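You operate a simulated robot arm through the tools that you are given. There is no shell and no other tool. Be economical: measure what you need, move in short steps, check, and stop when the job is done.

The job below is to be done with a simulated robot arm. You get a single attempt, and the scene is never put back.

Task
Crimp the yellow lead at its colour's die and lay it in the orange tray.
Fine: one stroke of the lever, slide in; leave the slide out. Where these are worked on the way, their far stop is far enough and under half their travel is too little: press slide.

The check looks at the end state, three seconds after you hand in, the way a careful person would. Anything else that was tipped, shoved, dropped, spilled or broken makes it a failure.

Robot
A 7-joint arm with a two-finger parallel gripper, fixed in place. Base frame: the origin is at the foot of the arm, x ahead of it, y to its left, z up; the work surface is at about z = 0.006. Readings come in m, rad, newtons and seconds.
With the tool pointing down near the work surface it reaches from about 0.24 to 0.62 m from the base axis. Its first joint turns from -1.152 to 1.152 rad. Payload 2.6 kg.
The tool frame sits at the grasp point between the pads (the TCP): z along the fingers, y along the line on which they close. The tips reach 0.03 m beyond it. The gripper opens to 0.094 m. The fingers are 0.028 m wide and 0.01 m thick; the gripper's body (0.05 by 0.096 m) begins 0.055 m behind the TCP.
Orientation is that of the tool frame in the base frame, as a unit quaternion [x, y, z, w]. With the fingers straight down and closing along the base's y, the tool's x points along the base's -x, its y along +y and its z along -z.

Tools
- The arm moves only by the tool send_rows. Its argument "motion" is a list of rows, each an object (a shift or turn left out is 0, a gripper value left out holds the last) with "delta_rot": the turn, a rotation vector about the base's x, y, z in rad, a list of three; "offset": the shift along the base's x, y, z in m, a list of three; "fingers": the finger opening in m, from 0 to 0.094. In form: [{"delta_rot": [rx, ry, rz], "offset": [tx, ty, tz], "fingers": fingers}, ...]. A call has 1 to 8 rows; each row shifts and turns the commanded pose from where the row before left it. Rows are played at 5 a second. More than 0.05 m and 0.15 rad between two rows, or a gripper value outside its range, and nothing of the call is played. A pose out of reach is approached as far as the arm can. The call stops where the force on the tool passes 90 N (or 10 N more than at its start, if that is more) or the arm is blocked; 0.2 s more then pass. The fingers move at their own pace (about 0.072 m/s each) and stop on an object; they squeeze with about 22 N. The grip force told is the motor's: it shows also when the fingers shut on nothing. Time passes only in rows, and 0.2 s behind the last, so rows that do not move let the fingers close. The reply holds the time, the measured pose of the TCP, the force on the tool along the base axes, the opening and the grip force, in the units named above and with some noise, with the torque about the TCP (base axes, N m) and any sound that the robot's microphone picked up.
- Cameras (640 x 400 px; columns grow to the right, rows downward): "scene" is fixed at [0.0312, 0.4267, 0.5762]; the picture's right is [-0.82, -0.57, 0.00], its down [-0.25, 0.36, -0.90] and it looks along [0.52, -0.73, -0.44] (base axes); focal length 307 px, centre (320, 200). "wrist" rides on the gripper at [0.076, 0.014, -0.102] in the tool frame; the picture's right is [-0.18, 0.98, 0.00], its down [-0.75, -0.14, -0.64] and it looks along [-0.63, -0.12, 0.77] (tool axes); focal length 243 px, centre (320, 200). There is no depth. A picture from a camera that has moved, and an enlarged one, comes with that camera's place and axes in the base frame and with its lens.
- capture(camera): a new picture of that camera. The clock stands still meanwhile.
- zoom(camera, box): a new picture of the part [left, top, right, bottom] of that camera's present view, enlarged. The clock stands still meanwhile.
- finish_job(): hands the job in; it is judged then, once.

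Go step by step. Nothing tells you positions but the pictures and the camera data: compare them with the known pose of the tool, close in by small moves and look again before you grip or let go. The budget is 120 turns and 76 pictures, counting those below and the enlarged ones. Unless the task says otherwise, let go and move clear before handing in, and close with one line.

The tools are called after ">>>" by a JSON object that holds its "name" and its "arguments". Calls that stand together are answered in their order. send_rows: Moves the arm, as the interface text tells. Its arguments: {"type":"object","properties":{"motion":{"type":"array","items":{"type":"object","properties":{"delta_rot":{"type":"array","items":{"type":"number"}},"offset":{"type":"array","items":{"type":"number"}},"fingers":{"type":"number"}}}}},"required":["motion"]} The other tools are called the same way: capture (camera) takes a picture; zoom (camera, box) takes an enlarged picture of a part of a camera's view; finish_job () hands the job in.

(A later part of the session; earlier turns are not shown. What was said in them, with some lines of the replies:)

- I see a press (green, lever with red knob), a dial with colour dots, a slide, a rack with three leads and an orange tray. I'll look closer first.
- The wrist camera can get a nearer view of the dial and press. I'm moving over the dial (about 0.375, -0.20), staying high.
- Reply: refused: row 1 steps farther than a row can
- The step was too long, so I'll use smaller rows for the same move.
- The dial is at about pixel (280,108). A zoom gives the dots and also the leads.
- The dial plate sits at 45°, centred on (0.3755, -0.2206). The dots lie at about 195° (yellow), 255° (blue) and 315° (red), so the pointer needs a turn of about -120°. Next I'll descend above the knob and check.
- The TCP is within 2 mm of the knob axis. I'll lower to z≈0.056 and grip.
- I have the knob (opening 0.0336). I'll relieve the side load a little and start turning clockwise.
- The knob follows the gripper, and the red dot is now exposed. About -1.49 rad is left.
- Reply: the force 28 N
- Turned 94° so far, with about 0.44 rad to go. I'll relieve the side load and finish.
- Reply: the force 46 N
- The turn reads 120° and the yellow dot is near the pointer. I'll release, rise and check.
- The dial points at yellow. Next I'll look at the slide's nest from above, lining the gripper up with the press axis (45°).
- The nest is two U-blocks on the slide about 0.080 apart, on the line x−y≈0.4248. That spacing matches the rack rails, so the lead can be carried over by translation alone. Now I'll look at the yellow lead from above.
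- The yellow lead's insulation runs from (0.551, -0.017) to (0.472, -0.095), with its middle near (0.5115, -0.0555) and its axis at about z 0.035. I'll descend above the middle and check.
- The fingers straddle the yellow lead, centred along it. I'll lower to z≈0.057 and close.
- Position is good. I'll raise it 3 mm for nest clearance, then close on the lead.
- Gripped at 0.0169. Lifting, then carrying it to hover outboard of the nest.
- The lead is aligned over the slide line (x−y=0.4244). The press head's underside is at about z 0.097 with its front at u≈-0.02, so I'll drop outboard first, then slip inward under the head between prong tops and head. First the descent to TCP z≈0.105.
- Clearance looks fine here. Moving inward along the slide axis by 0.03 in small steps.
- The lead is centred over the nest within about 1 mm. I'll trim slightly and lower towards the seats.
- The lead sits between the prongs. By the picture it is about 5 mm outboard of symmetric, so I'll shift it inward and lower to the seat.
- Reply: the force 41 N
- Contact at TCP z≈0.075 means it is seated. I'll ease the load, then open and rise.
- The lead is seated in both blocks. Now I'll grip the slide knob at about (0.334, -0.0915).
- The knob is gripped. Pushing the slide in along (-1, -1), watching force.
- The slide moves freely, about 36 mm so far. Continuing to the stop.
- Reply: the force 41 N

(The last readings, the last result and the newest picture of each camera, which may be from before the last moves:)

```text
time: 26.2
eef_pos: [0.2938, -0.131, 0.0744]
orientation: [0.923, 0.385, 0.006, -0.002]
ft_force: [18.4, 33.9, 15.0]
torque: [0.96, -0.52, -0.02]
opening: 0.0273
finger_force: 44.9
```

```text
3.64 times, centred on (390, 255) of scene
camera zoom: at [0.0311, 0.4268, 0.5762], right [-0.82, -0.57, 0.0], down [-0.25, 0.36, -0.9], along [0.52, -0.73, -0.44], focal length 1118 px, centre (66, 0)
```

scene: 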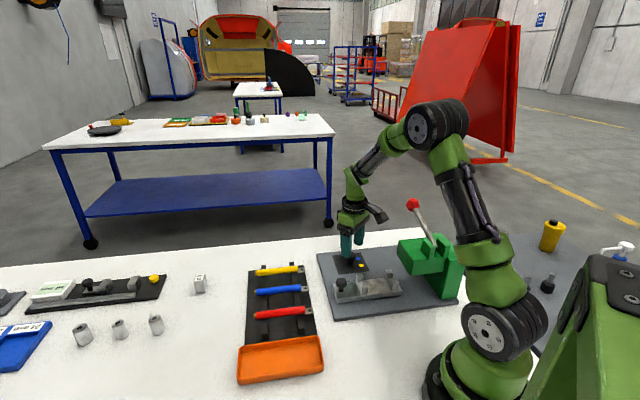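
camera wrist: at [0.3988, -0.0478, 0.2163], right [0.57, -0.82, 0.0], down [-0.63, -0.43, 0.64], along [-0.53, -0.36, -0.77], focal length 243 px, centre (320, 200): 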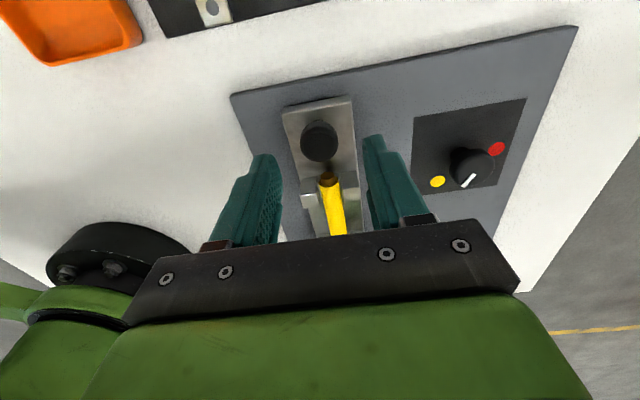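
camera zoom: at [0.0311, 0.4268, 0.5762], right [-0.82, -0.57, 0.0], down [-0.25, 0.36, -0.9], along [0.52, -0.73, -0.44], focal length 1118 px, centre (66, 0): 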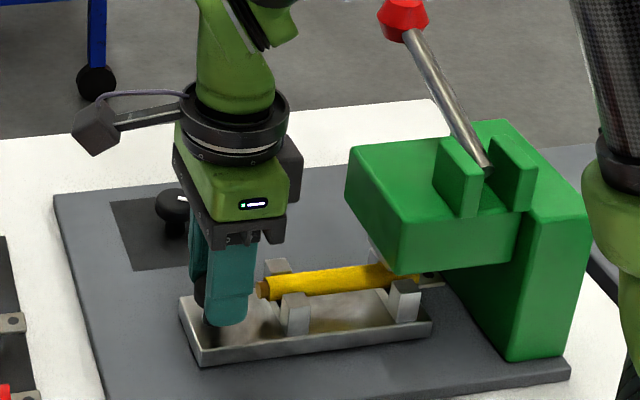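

The slide has hit its stop after about 60 mm. Releasing the knob and rising clear, then I'll study the lever.

>>> {"name": "send_rows", "arguments": {"motion": [{"offset": [0.003, 0.003, 0]}, {"fingers": 0.052}, {"fingers": 0.052}, {"offset": [0.0, 0.0, 0.04]}, {"offset": [0.01, 0.01, 0.045]}, {"offset": [0, 0, 0.045]}]}}

>>> {"name": "zoom", "arguments": {"camera": "scene", "box": [310, 180, 486, 310]}}

>>> {"name": "capture", "arguments": {"camera": "wrist"}}

```text
time: 27.6
eef_pos: [0.3017, -0.1211, 0.2027]
orientation: [0.924, 0.383, -0.001, 0.0]
ft_force: [0.7, 0.5, 0.5]
torque: [0.03, 0.02, -0.01]
opening: 0.0519
finger_force: 0.1
```

```text
3.08 times, centred on (398, 245) of scene
camera zoom: at [0.0312, 0.4267, 0.5762], right [-0.82, -0.57, 0.0], down [-0.25, 0.36, -0.9], along [0.52, -0.73, -0.44], focal length 946 px, centre (80, 62)
```

zoom: 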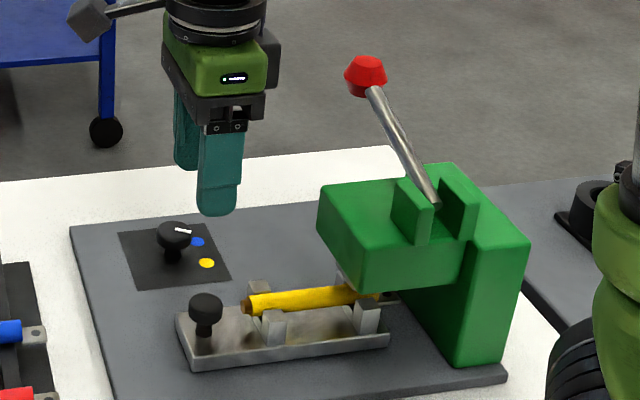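

```text
28 pictures are left
camera wrist: at [0.3658, -0.0769, 0.3044], right [0.56, -0.83, 0.0], down [-0.63, -0.43, 0.64], along [-0.53, -0.36, -0.77], focal length 243 px, centre (320, 200)
```

wrist: 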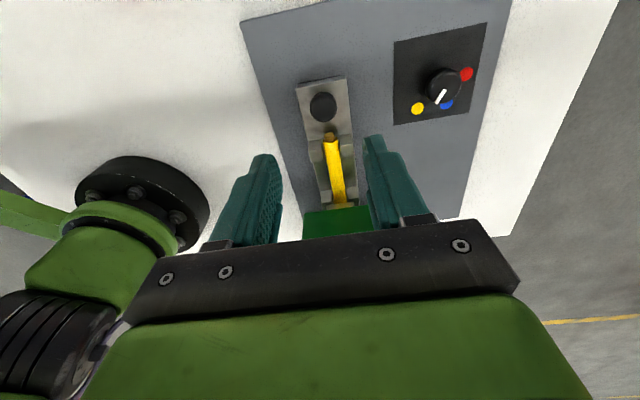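

Slide is fully in, with the lug under the head. Now I need the lever's geometry, so I'm zooming in on it.

>>> {"name": "zoom", "arguments": {"camera": "scene", "box": [390, 190, 470, 240]}}

>>> {"name": "send_rows", "arguments": {"motion": [{"offset": [0.015, -0.015, 0.045], "delta_rot": [0, 0, 0.1]}, {"offset": [0.015, -0.015, 0.045], "delta_rot": [0, 0, 0.1]}, {"offset": [0.015, -0.015, 0.03], "delta_rot": [0, 0, 0.1]}, {"offset": [0.0, -0.01, 0.0], "delta_rot": [0, 0, 0.1]}, {}]}}

>>> {"name": "capture", "arguments": {"camera": "wrist"}}

```text
8.00 times, centred on (430, 215) of scene
camera zoom: at [0.0312, 0.4267, 0.5762], right [-0.82, -0.57, 0.0], down [-0.25, 0.36, -0.9], along [0.52, -0.73, -0.44], focal length 2459 px, centre (-560, 80)
```

zoom: 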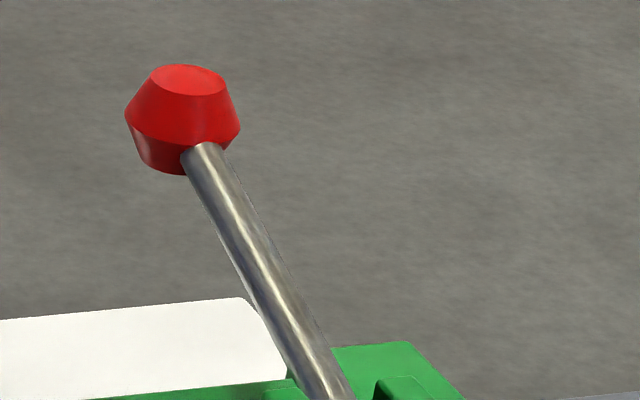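

```text
time: 28.8
eef_pos: [0.3489, -0.1776, 0.3229]
orientation: [0.829, 0.559, 0.0, 0.0]
ft_force: [-0.1, 0.2, -0.3]
torque: [0.0, 0.02, 0.01]
opening: 0.0517
finger_force: 0.1
```

```text
26 pictures are left
camera wrist: at [0.3907, -0.1114, 0.4243], right [0.84, -0.54, 0.0], down [-0.41, -0.65, 0.64], along [-0.35, -0.54, -0.77], focal length 243 px, centre (320, 200)
```

wrist: 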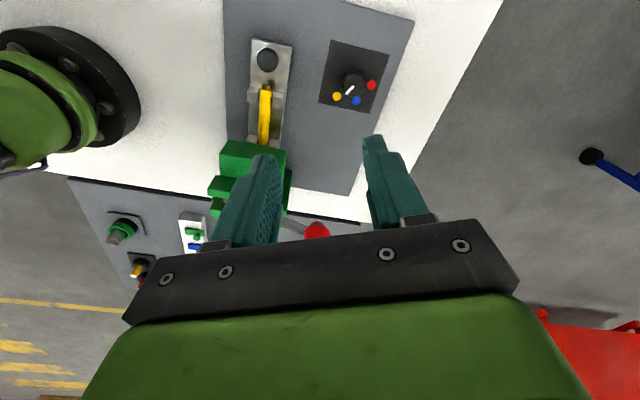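

I place the lever knob at about (0.250, -0.322, 0.195), with the rod running along +p (away from the bench centre) and its axle along the slide axis. I'll turn the gripper to close along the axle direction and hover above the knob.

>>> {"name": "send_rows", "arguments": {"motion": [{"offset": [-0.0124, -0.018, 0.0], "delta_rot": [0, 0, 0.146], "fingers": 0.07}, {"offset": [-0.0124, -0.018, 0.0], "delta_rot": [0, 0, 0.146]}, {"offset": [-0.0124, -0.018, 0.0], "delta_rot": [0, 0, 0.146]}, {"offset": [-0.0124, -0.018, 0.0], "delta_rot": [0, 0, 0.146]}, {"offset": [-0.0124, -0.018, 0.0], "delta_rot": [0, 0, 0.146]}, {"offset": [-0.0124, -0.018, 0.0], "delta_rot": [0, 0, 0.146]}, {"offset": [-0.0124, -0.018, -0.01], "delta_rot": [0, 0, 0.146]}, {"offset": [-0.0124, -0.018, -0.02], "delta_rot": [0, 0, 0.147]}]}}

>>> {"name": "capture", "arguments": {"camera": "wrist"}}

>>> {"name": "zoom", "arguments": {"camera": "scene", "box": [340, 140, 500, 240]}}

```text
time: 30.6
eef_pos: [0.2487, -0.3209, 0.2929]
orientation: [0.382, 0.924, 0.0, 0.0]
ft_force: [-0.7, 0.1, -0.3]
torque: [0.03, -0.04, 0.0]
opening: 0.0698
finger_force: 0.2
```

```text
25 pictures are left
camera wrist: at [0.2049, -0.2564, 0.3945], right [0.82, 0.57, 0.0], down [0.43, -0.63, 0.64], along [0.36, -0.53, -0.77], focal length 243 px, centre (320, 200)
```

wrist: 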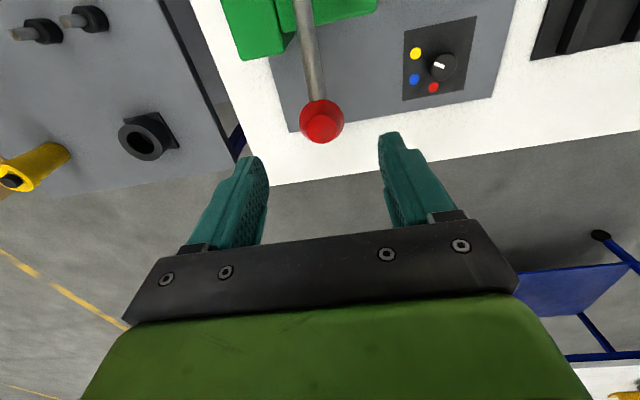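

```text
4.00 times, centred on (420, 190) of scene
camera zoom: at [0.0312, 0.4268, 0.5762], right [-0.82, -0.57, 0.0], down [-0.25, 0.36, -0.9], along [0.52, -0.73, -0.44], focal length 1229 px, centre (-80, 240)
```

zoom: 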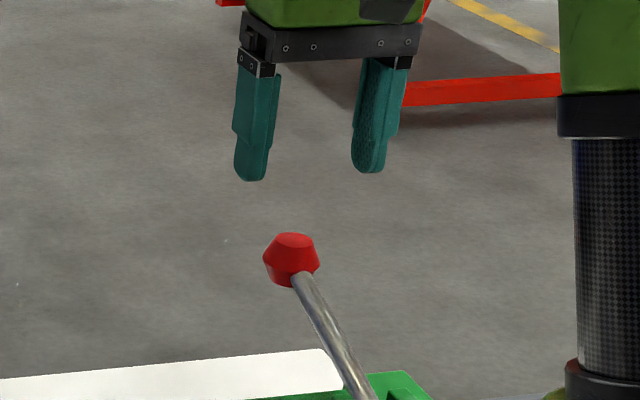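

The lever lies in the plane perpendicular to the slide axis, with its knob at (0.249, -0.318, 0.204) and about 20° above horizontal, so the stroke should be downward. I'll descend and grip the knob.

>>> {"name": "send_rows", "arguments": {"motion": [{"offset": [0.001, 0.0025, -0.045]}, {"offset": [0, 0, -0.04]}, {}, {"fingers": 0.0}, {}, {}, {}]}}

>>> {"name": "zoom", "arguments": {"camera": "scene", "box": [340, 140, 500, 240]}}

```text
time: 32.2
eef_pos: [0.2487, -0.3197, 0.2069]
orientation: [0.385, 0.923, -0.002, -0.001]
ft_force: [-9.7, -14.9, -10.6]
torque: [-0.54, -0.46, -0.08]
opening: 0.0373
finger_force: 45.1
```

```text
4.00 times, centred on (420, 190) of scene
camera zoom: at [0.0312, 0.4267, 0.5762], right [-0.82, -0.57, 0.0], down [-0.25, 0.36, -0.9], along [0.51, -0.73, -0.44], focal length 1229 px, centre (-80, 240)
```

zoom: 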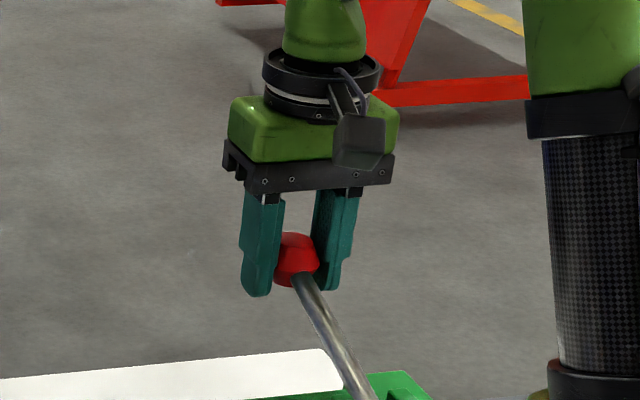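

Knob held. Trying the first bit of the downward stroke.

>>> {"name": "send_rows", "arguments": {"motion": [{"offset": [-0.001, -0.0015, 0]}, {"offset": [0.002, -0.002, -0.01]}, {"offset": [0.0015, -0.0015, -0.01]}, {}]}}

>>> {"name": "zoom", "arguments": {"camera": "scene", "box": [340, 140, 500, 240]}}

```text
time: 33.2
eef_pos: [0.2533, -0.324, 0.1897]
orientation: [0.382, 0.924, -0.002, 0.0]
ft_force: [-10.8, -10.5, 10.8]
torque: [0.89, 0.98, -0.02]
opening: 0.0374
finger_force: 44.9
```

```text
4.00 times, centred on (420, 190) of scene
camera zoom: at [0.0312, 0.4268, 0.5761], right [-0.82, -0.57, 0.0], down [-0.25, 0.36, -0.9], along [0.52, -0.73, -0.44], focal length 1229 px, centre (-80, 240)
```

zoom: 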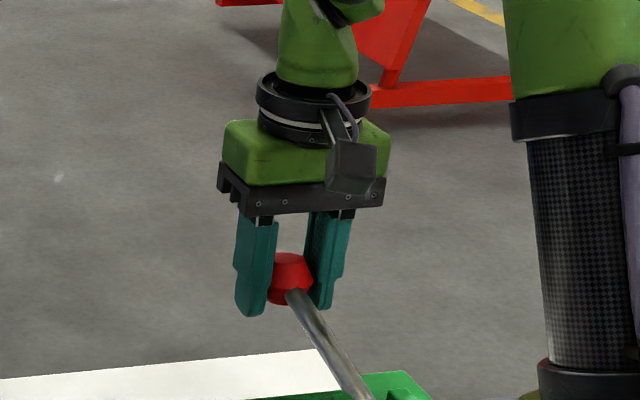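

The lever comes down under about 10 N. Continuing along the arc.

>>> {"name": "send_rows", "arguments": {"motion": [{"offset": [0.0017, -0.0017, -0.01]}, {"offset": [0.001, -0.001, -0.01]}, {"offset": [0.0004, -0.0004, -0.01]}, {"offset": [-0.0002, 0.0002, -0.01]}, {}]}}

>>> {"name": "zoom", "arguments": {"camera": "scene", "box": [340, 160, 500, 260]}}

```text
time: 34.4
eef_pos: [0.2558, -0.3265, 0.1479]
orientation: [0.383, 0.924, -0.001, 0.0]
ft_force: [-11.4, -8.1, 11.4]
torque: [0.69, 0.92, 0.07]
opening: 0.0376
finger_force: 44.7
```

```text
4.00 times, centred on (420, 210) of scene
camera zoom: at [0.0312, 0.4268, 0.5761], right [-0.82, -0.57, 0.0], down [-0.25, 0.36, -0.9], along [0.52, -0.73, -0.44], focal length 1229 px, centre (-80, 160)
```

zoom: 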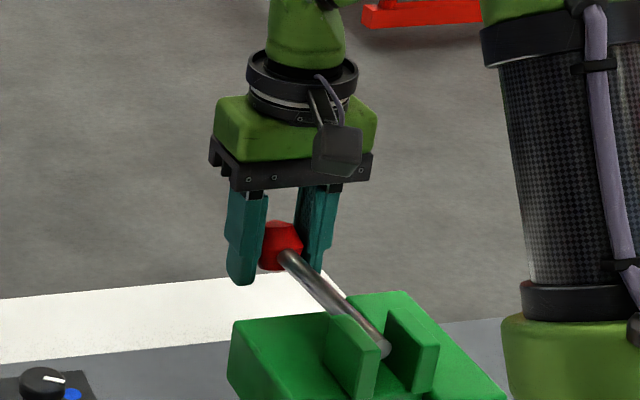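

Pivot fits at p≈0.293, z≈0.159, radius 0.118. Continuing towards the bottom stop.

>>> {"name": "send_rows", "arguments": {"motion": [{"offset": [-0.0008, 0.0008, -0.01]}, {"offset": [-0.0014, 0.0014, -0.01]}, {"offset": [-0.002, 0.002, -0.01]}, {"offset": [-0.0027, 0.0027, -0.01]}, {}]}}

>>> {"name": "zoom", "arguments": {"camera": "scene", "box": [340, 160, 500, 260]}}

```text
time: 35.6
eef_pos: [0.2501, -0.3201, 0.1113]
orientation: [0.383, 0.924, -0.003, 0.002]
ft_force: [11.1, -24.1, 2.4]
torque: [0.58, 0.45, -0.15]
opening: 0.0377
finger_force: 44.8
```

```text
4.00 times, centred on (420, 210) of scene
camera zoom: at [0.0312, 0.4267, 0.5762], right [-0.82, -0.57, 0.0], down [-0.25, 0.36, -0.9], along [0.52, -0.73, -0.44], focal length 1229 px, centre (-80, 160)
```

zoom: 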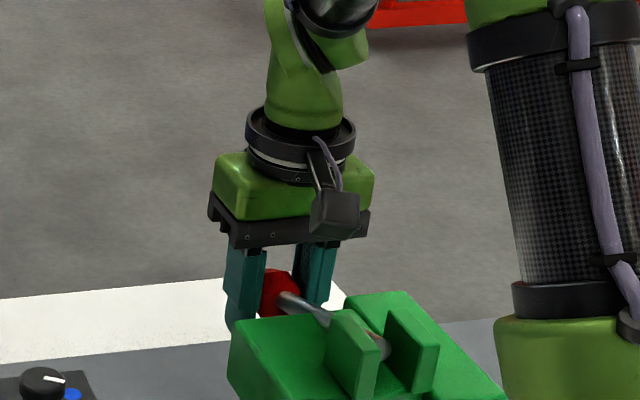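

Outward push says I was bringing it inward too fast. Correcting and continuing down.

>>> {"name": "send_rows", "arguments": {"motion": [{"offset": [0.0015, -0.0015, -0.008]}, {"offset": [-0.001, 0.001, -0.01]}, {"offset": [-0.0015, 0.0015, -0.01]}, {}]}}

>>> {"name": "zoom", "arguments": {"camera": "scene", "box": [340, 160, 500, 260]}}

```text
time: 36.6
eef_pos: [0.2499, -0.3204, 0.0839]
orientation: [0.382, 0.924, -0.003, 0.006]
ft_force: [-3.0, -5.6, 43.4]
torque: [-0.15, -0.19, -0.02]
opening: 0.0374
finger_force: 45.5
```

```text
4.00 times, centred on (420, 210) of scene
camera zoom: at [0.0311, 0.4269, 0.576], right [-0.82, -0.57, 0.0], down [-0.25, 0.36, -0.9], along [0.52, -0.73, -0.44], focal length 1229 px, centre (-80, 160)
```

zoom: 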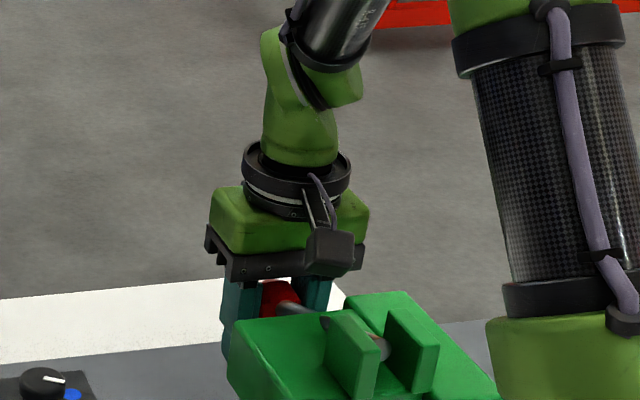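

The fingers have slid down over the knob while the lever seems to have met its stop (about 45° swept). One small further push will confirm.

>>> {"name": "send_rows", "arguments": {"motion": [{"offset": [0, 0, -0.006]}, {"offset": [0, 0, -0.004]}, {}]}}

>>> {"name": "zoom", "arguments": {"camera": "scene", "box": [380, 200, 476, 260]}}

```text
time: 37.4
eef_pos: [0.2502, -0.3199, 0.0735]
orientation: [0.383, 0.924, -0.001, 0.005]
ft_force: [-2.6, -2.0, 39.5]
torque: [0.03, -0.12, 0.03]
opening: 0.0375
finger_force: 44.8
```

```text
6.67 times, centred on (428, 230) of scene
camera zoom: at [0.0311, 0.4269, 0.576], right [-0.82, -0.57, 0.0], down [-0.25, 0.36, -0.9], along [0.52, -0.73, -0.44], focal length 2049 px, centre (-400, 0)
```

zoom: 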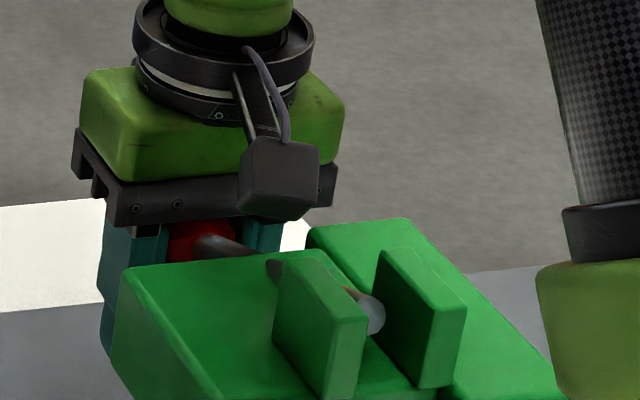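

The lever is hard on its stop, with the fingers slipping at 40 N. I'll open the fingers and rise slowly; a sprung lever will follow the palm up.

>>> {"name": "send_rows", "arguments": {"motion": [{"offset": [0, 0, 0.004], "fingers": 0.07}, {}, {"offset": [0, 0, 0.015]}, {"offset": [0, 0, 0.02]}, {"offset": [0, 0, 0.02]}]}}

>>> {"name": "zoom", "arguments": {"camera": "scene", "box": [340, 160, 500, 260]}}

```text
time: 38.6
eef_pos: [0.2457, -0.3184, 0.1283]
orientation: [0.383, 0.924, -0.001, 0.0]
ft_force: [-1.1, 0.8, 1.9]
torque: [-0.08, -0.08, 0.01]
opening: 0.0699
finger_force: 0.1
```

```text
4.00 times, centred on (420, 210) of scene
camera zoom: at [0.0312, 0.4267, 0.5762], right [-0.82, -0.57, 0.0], down [-0.25, 0.36, -0.9], along [0.52, -0.73, -0.44], focal length 1229 px, centre (-80, 160)
```

zoom: 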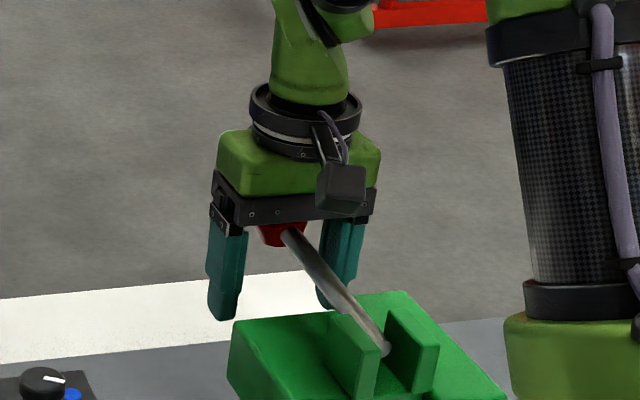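

The lever is sprung and follows up. I'll keep rising gently until it's free, then clear.

>>> {"name": "send_rows", "arguments": {"motion": [{"offset": [0, 0, 0.02]}, {"offset": [0, 0, 0.02]}, {"offset": [0, 0, 0.02]}, {"offset": [0, 0, 0.03]}, {"offset": [0, 0, 0.045]}, {"offset": [0, 0, 0.045]}]}}

>>> {"name": "zoom", "arguments": {"camera": "scene", "box": [310, 180, 486, 310]}}

```text
time: 40.0
eef_pos: [0.2493, -0.3184, 0.3104]
orientation: [0.383, 0.924, 0.001, 0.0]
ft_force: [0.8, -0.3, -0.2]
torque: [0.02, 0.0, -0.01]
opening: 0.0702
finger_force: 0.1
```

```text
3.08 times, centred on (398, 245) of scene
camera zoom: at [0.0312, 0.4267, 0.5762], right [-0.82, -0.57, 0.0], down [-0.25, 0.36, -0.9], along [0.52, -0.73, -0.44], focal length 946 px, centre (80, 62)
```

zoom: 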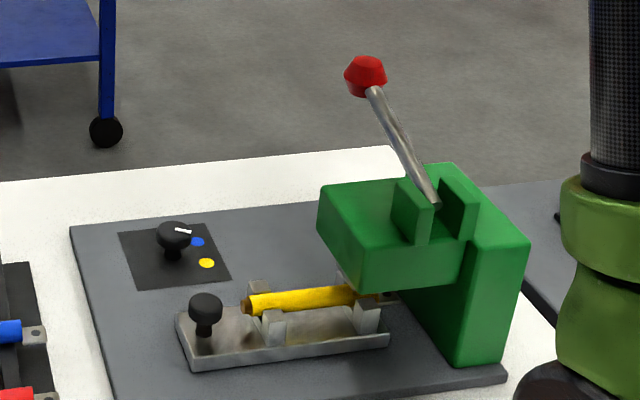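

The lever is back up and the slide is in. Turning back to the slide's alignment and moving over its knob, now at about (0.294, -0.131).

>>> {"name": "send_rows", "arguments": {"motion": [{"offset": [0.006, 0.023, 0], "delta_rot": [0, 0, -0.1428]}, {"offset": [0.006, 0.023, 0], "delta_rot": [0, 0, -0.1428]}, {"offset": [0.006, 0.023, 0], "delta_rot": [0, 0, -0.1428]}, {"offset": [0.006, 0.023, 0], "delta_rot": [0, 0, -0.1428]}, {"offset": [0.006, 0.023, 0], "delta_rot": [0, 0, -0.1428]}, {"offset": [0.006, 0.023, 0], "delta_rot": [0, 0, -0.1428]}, {"offset": [0.006, 0.023, 0], "delta_rot": [0, 0, -0.1428]}, {"offset": [0.0027, 0.0264, 0], "delta_rot": [0, 0, -0.1428]}]}}

>>> {"name": "send_rows", "arguments": {"motion": [{"delta_rot": [0, 0, -0.1428], "fingers": 0.052}, {"delta_rot": [0, 0, -0.1428], "offset": [0, 0, -0.04]}, {"delta_rot": [0, 0, -0.1428], "offset": [0, 0, -0.045]}, {"offset": [0, 0, -0.045]}, {"offset": [0, 0, -0.045]}, {}]}}

>>> {"name": "capture", "arguments": {"camera": "wrist"}}

```text
time: 41.8
eef_pos: [0.29, -0.1305, 0.3093]
orientation: [0.822, 0.57, 0.0, 0.001]
ft_force: [0.2, 1.1, 0.7]
torque: [0.01, 0.0, 0.02]
opening: 0.0703
finger_force: 0.1
```

```text
time: 43.2
eef_pos: [0.2898, -0.1311, 0.1337]
orientation: [0.924, 0.382, 0.0, 0.001]
ft_force: [-0.4, 0.6, 0.9]
torque: [0.0, -0.02, 0.02]
opening: 0.0521
finger_force: 0.0
```

```text
15 pictures are left
camera wrist: at [0.3555, -0.0874, 0.235], right [0.56, -0.83, 0.0], down [-0.63, -0.43, 0.64], along [-0.53, -0.36, -0.77], focal length 243 px, centre (320, 200)
```

wrist: 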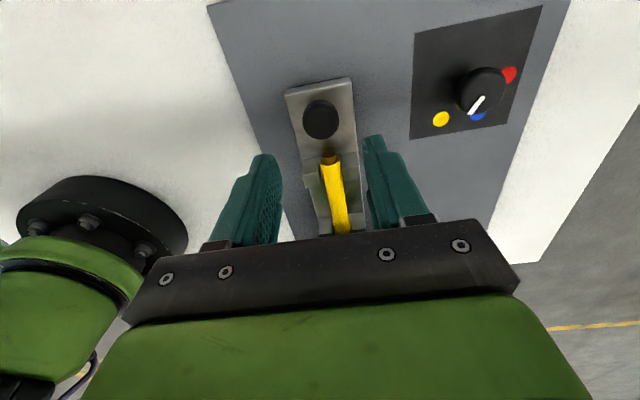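

>>> {"name": "send_rows", "arguments": {"motion": [{"offset": [0.006, 0.0028, -0.03]}, {"offset": [0, 0, -0.03]}, {"fingers": 0.01}, {}, {}]}}

>>> {"name": "zoom", "arguments": {"camera": "scene", "box": [310, 220, 430, 310]}}

```text
time: 44.4
eef_pos: [0.2965, -0.1279, 0.0737]
orientation: [0.924, 0.383, -0.001, -0.001]
ft_force: [-2.7, 5.2, -1.5]
torque: [0.3, -0.13, -0.05]
opening: 0.0268
finger_force: 44.8
```

```text
4.44 times, centred on (370, 265) of scene
camera zoom: at [0.0312, 0.4267, 0.5762], right [-0.82, -0.57, 0.0], down [-0.25, 0.36, -0.9], along [0.52, -0.73, -0.44], focal length 1366 px, centre (98, -89)
```

zoom: 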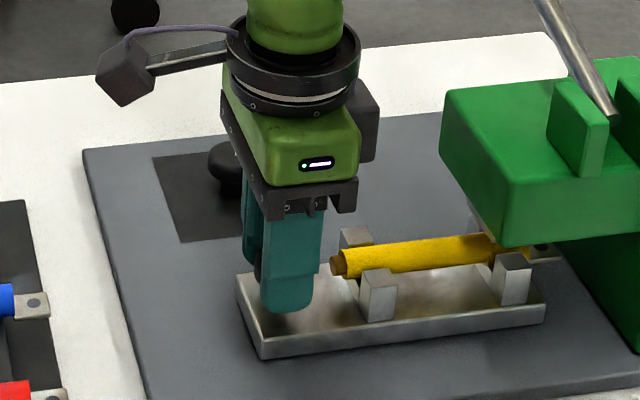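

Knob gripped at full diameter. Pulling the slide straight out, 60 mm or so to its outer stop.

>>> {"name": "send_rows", "arguments": {"motion": [{"offset": [0.0055, 0.0055, 0]}, {"offset": [0.0055, 0.0055, 0]}, {"offset": [0.0055, 0.0055, 0]}, {"offset": [0.0055, 0.0055, 0]}, {"offset": [0.0055, 0.0055, 0]}, {"offset": [0.0055, 0.0055, 0]}, {"offset": [0.0055, 0.0055, 0]}, {"offset": [0.004, 0.004, 0]}]}}

```text
time: 46.2
eef_pos: [0.3365, -0.0891, 0.0726]
orientation: [0.925, 0.38, -0.005, -0.001]
ft_force: [-36.0, -20.7, -0.3]
torque: [-0.45, 0.84, -0.03]
opening: 0.0278
finger_force: 44.8
```

The slide is back at its outer stop. Easing off, releasing and rising to view the lead.

>>> {"name": "send_rows", "arguments": {"motion": [{"offset": [-0.0025, -0.0025, 0]}, {"fingers": 0.052}, {"fingers": 0.052}, {"offset": [0, 0, 0.045]}, {"offset": [-0.01, -0.01, 0.045]}, {"offset": [-0.01, -0.01, 0.02]}, {}]}}

>>> {"name": "zoom", "arguments": {"camera": "scene", "box": [330, 220, 450, 310]}}

```text
time: 47.8
eef_pos: [0.3177, -0.1091, 0.1848]
orientation: [0.924, 0.382, 0.0, 0.0]
ft_force: [-0.1, 0.6, 0.1]
torque: [0.03, 0.01, -0.02]
opening: 0.052
finger_force: 0.1
```

```text
4.44 times, centred on (390, 265) of scene
camera zoom: at [0.0312, 0.4267, 0.5762], right [-0.82, -0.57, 0.0], down [-0.25, 0.36, -0.9], along [0.52, -0.73, -0.44], focal length 1366 px, centre (9, -89)
```

zoom: 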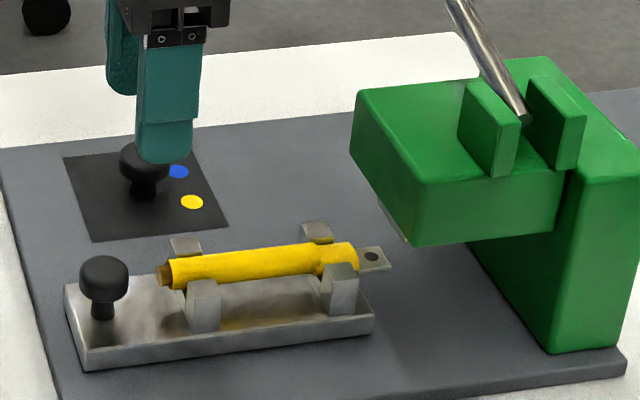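

The lead is back out with a crimp mark near the lug. Picking it up at the pose where I released it.

>>> {"name": "send_rows", "arguments": {"motion": [{"offset": [-0.0265, -0.025, -0.02], "fingers": 0.04}, {"offset": [-0.0265, -0.025, -0.02]}, {"offset": [0, 0, -0.035]}, {"offset": [0, 0, -0.02]}, {"offset": [0, 0, -0.013]}, {}]}}

>>> {"name": "zoom", "arguments": {"camera": "scene", "box": [350, 250, 414, 290]}}

```text
time: 49.2
eef_pos: [0.2657, -0.1576, 0.0773]
orientation: [0.924, 0.382, 0.0, 0.0]
ft_force: [-0.6, -0.1, -0.4]
torque: [0.02, -0.03, 0.0]
opening: 0.04
finger_force: 0.0
```

```text
10.00 times, centred on (382, 270) of scene
camera zoom: at [0.0312, 0.4267, 0.5762], right [-0.82, -0.57, 0.0], down [-0.25, 0.36, -0.9], along [0.52, -0.73, -0.44], focal length 3073 px, centre (-300, -500)
```

zoom: 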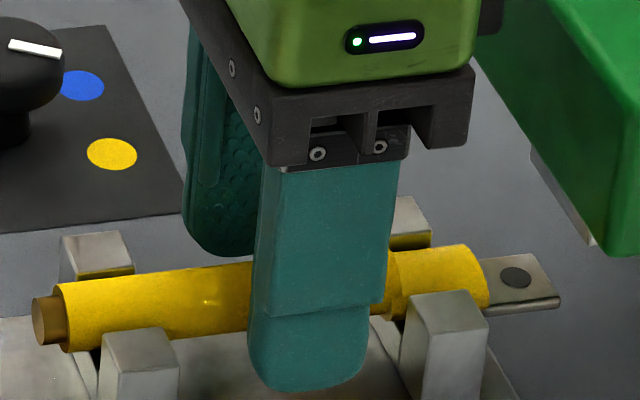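

>>> {"name": "send_rows", "arguments": {"motion": [{"fingers": 0.0}, {}, {}, {"offset": [0, 0, 0.015]}, {"offset": [0, 0, 0.013]}, {"offset": [0.012, 0.012, 0]}, {"offset": [0.015, 0.015, 0]}, {}]}}

>>> {"name": "zoom", "arguments": {"camera": "scene", "box": [330, 220, 450, 310]}}

```text
time: 51.0
eef_pos: [0.293, -0.1306, 0.105]
orientation: [0.924, 0.382, 0.001, 0.0]
ft_force: [-0.1, 0.5, -0.3]
torque: [0.0, 0.03, 0.0]
opening: 0.0168
finger_force: 22.1
```

```text
4.44 times, centred on (390, 265) of scene
camera zoom: at [0.0312, 0.4267, 0.5762], right [-0.82, -0.57, 0.0], down [-0.25, 0.36, -0.9], along [0.52, -0.73, -0.44], focal length 1366 px, centre (9, -89)
```

zoom: 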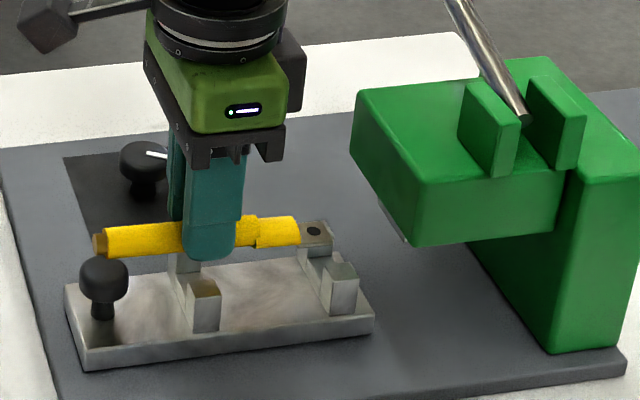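

Lead in hand, visibly crimped. The orange tray's long axis also lies at 45°, centred near (0.330, 0.139). I'll lift and carry it there.

>>> {"name": "send_rows", "arguments": {"motion": [{"offset": [0.01, 0.01, 0.045]}, {"offset": [0, 0.01, 0.045]}, {"offset": [0.005, 0.042, 0]}, {"offset": [0.005, 0.042, 0]}, {"offset": [0.005, 0.042, 0]}, {"offset": [0.005, 0.042, 0]}, {"offset": [0.005, 0.042, 0]}, {"offset": [0.0045, 0.042, 0]}]}}

>>> {"name": "capture", "arguments": {"camera": "wrist"}}

>>> {"name": "capture", "arguments": {"camera": "scene"}}

```text
time: 52.8
eef_pos: [0.3322, 0.1414, 0.193]
orientation: [0.924, 0.382, 0.0, 0.0]
ft_force: [0.6, -0.7, -0.2]
torque: [0.01, 0.0, 0.0]
opening: 0.0169
finger_force: 22.0
```

```text
10 pictures are left
camera wrist: at [0.3969, 0.1852, 0.2942], right [0.56, -0.83, 0.0], down [-0.63, -0.43, 0.64], along [-0.53, -0.36, -0.77], focal length 243 px, centre (320, 200)
```

wrist: 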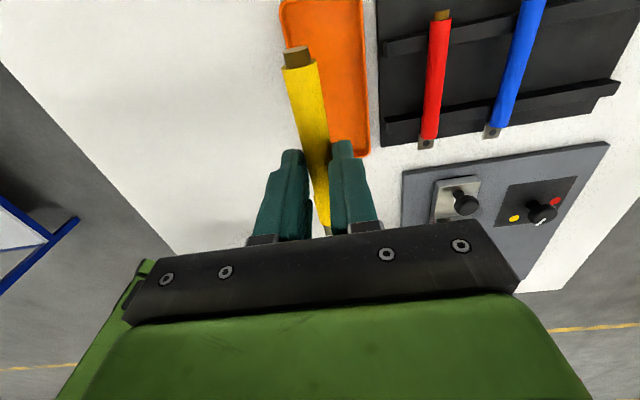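

```text
9 pictures are left
```

scene: 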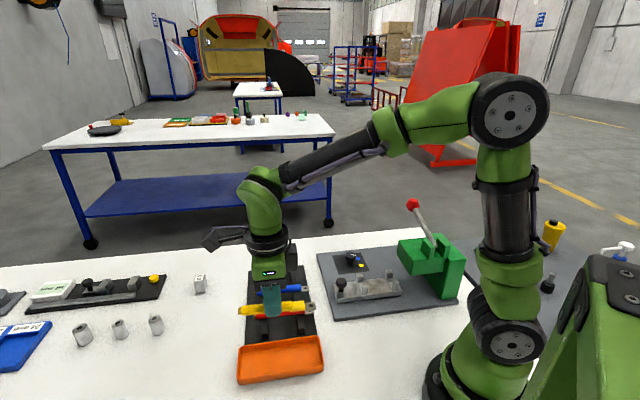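

The pose is reachable. By the near wrist view the tray's centreline is about 10 mm further to +x −y than I was, so I'll shift while descending and look again.

>>> {"name": "send_rows", "arguments": {"motion": [{"offset": [0.009, -0.005, -0.03]}, {"offset": [0, 0, -0.045]}, {}]}}

>>> {"name": "capture", "arguments": {"camera": "wrist"}}

>>> {"name": "zoom", "arguments": {"camera": "scene", "box": [220, 280, 350, 390]}}

```text
time: 53.6
eef_pos: [0.3407, 0.1375, 0.1174]
orientation: [0.924, 0.382, 0.0, -0.001]
ft_force: [0.4, 0.2, -1.1]
torque: [0.01, -0.01, -0.01]
opening: 0.0167
finger_force: 22.2
```

```text
8 pictures are left
camera wrist: at [0.405, 0.1818, 0.218], right [0.56, -0.83, 0.0], down [-0.63, -0.43, 0.64], along [-0.53, -0.36, -0.77], focal length 243 px, centre (320, 200)
```

wrist: 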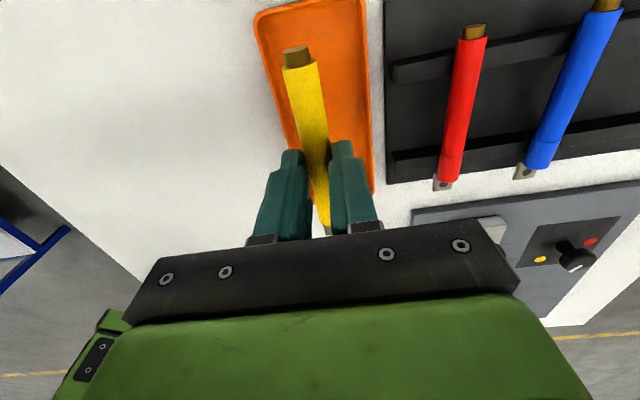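

```text
3.64 times, centred on (285, 335) of scene
camera zoom: at [0.0312, 0.4267, 0.5762], right [-0.82, -0.57, 0.0], down [-0.25, 0.36, -0.9], along [0.52, -0.73, -0.44], focal length 1118 px, centre (447, -291)
```

zoom: 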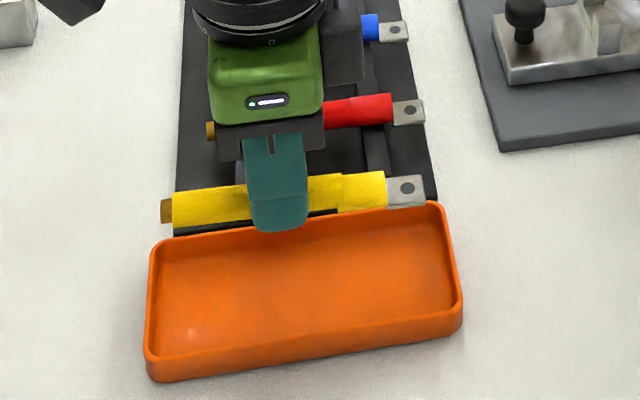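

The lead is 7 mm short of the tray's centreline. Shifting (+5, −5) mm and lowering into the tray.

>>> {"name": "send_rows", "arguments": {"motion": [{"offset": [0.005, -0.005, -0.02]}, {"offset": [0, 0, -0.025]}, {"offset": [0, 0, -0.015]}, {}]}}

>>> {"name": "zoom", "arguments": {"camera": "scene", "box": [220, 280, 350, 390]}}

```text
time: 54.6
eef_pos: [0.3458, 0.1324, 0.0571]
orientation: [0.924, 0.382, 0.0, 0.0]
ft_force: [-0.5, -0.6, -0.2]
torque: [0.02, 0.01, 0.01]
opening: 0.017
finger_force: 21.7
```

```text
3.64 times, centred on (285, 335) of scene
camera zoom: at [0.0312, 0.4267, 0.5762], right [-0.82, -0.57, 0.0], down [-0.25, 0.36, -0.9], along [0.52, -0.73, -0.44], focal length 1118 px, centre (447, -291)
```

zoom: 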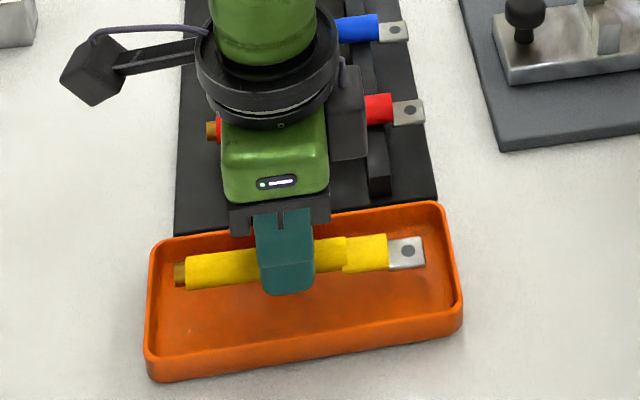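

The lead is inside the tray outline. Lowering the last centimetre onto the floor.

>>> {"name": "send_rows", "arguments": {"motion": [{"offset": [0, 0, -0.008]}, {"offset": [0, 0, -0.004]}, {"offset": [0, 0, -0.002]}, {}]}}

```text
time: 55.6
eef_pos: [0.3457, 0.1324, 0.0446]
orientation: [0.924, 0.383, 0.001, 0.0]
ft_force: [-0.8, 0.1, -0.6]
torque: [-0.03, 0.02, 0.01]
opening: 0.0169
finger_force: 22.3
```

>>> {"name": "send_rows", "arguments": {"motion": [{"offset": [0, 0, -0.002]}, {"offset": [0, 0, -0.002]}, {}]}}

```text
time: 56.4
eef_pos: [0.3469, 0.1324, 0.0415]
orientation: [0.924, 0.382, 0.0, 0.0]
ft_force: [-1.8, -0.4, 9.7]
torque: [-0.63, 0.62, -0.01]
opening: 0.0166
finger_force: 21.5
```

Contact with the tray floor (about 10 N). Opening and rising clear.

>>> {"name": "send_rows", "arguments": {"motion": [{"offset": [0, 0, 0.001], "fingers": 0.036}, {"fingers": 0.036}, {"offset": [0, 0, 0.03]}, {"offset": [0, 0, 0.045]}, {"offset": [0, 0, 0.045]}, {"offset": [0, 0, 0.045]}]}}

>>> {"name": "capture", "arguments": {"camera": "scene"}}

>>> {"name": "zoom", "arguments": {"camera": "scene", "box": [220, 250, 400, 390]}}

```text
time: 57.8
eef_pos: [0.3446, 0.1313, 0.2094]
orientation: [0.924, 0.382, -0.001, 0.0]
ft_force: [0.6, -0.4, 0.5]
torque: [-0.04, 0.01, 0.02]
opening: 0.0356
finger_force: 0.1
```

```text
5 pictures are left
```

scene: 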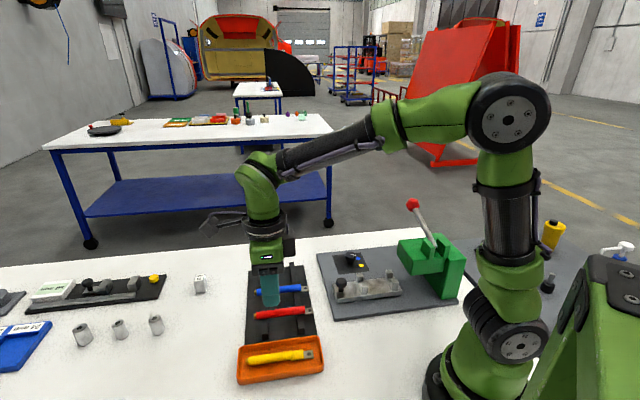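

```text
2.86 times, centred on (310, 320) of scene
camera zoom: at [0.0312, 0.4267, 0.5762], right [-0.82, -0.57, 0.0], down [-0.25, 0.36, -0.9], along [0.52, -0.73, -0.44], focal length 878 px, centre (349, -143)
```

zoom: 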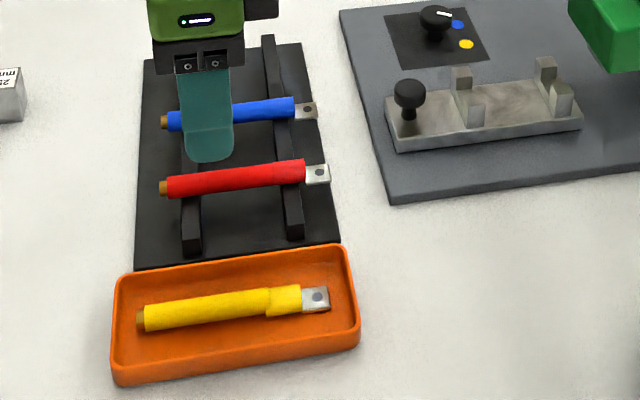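

The crimped yellow lead lies flat in the orange tray. The slide is out, the lever is up, the dial is on yellow, and nothing else has been disturbed. The gripper is clear, so I'm handing in.

>>> {"name": "finish_job", "arguments": {}}

```text
The job is handed in.
```

The yellow lead was crimped at the yellow die with one full lever stroke and now lies in the orange tray; the slide is back out, and I've handed the job in.
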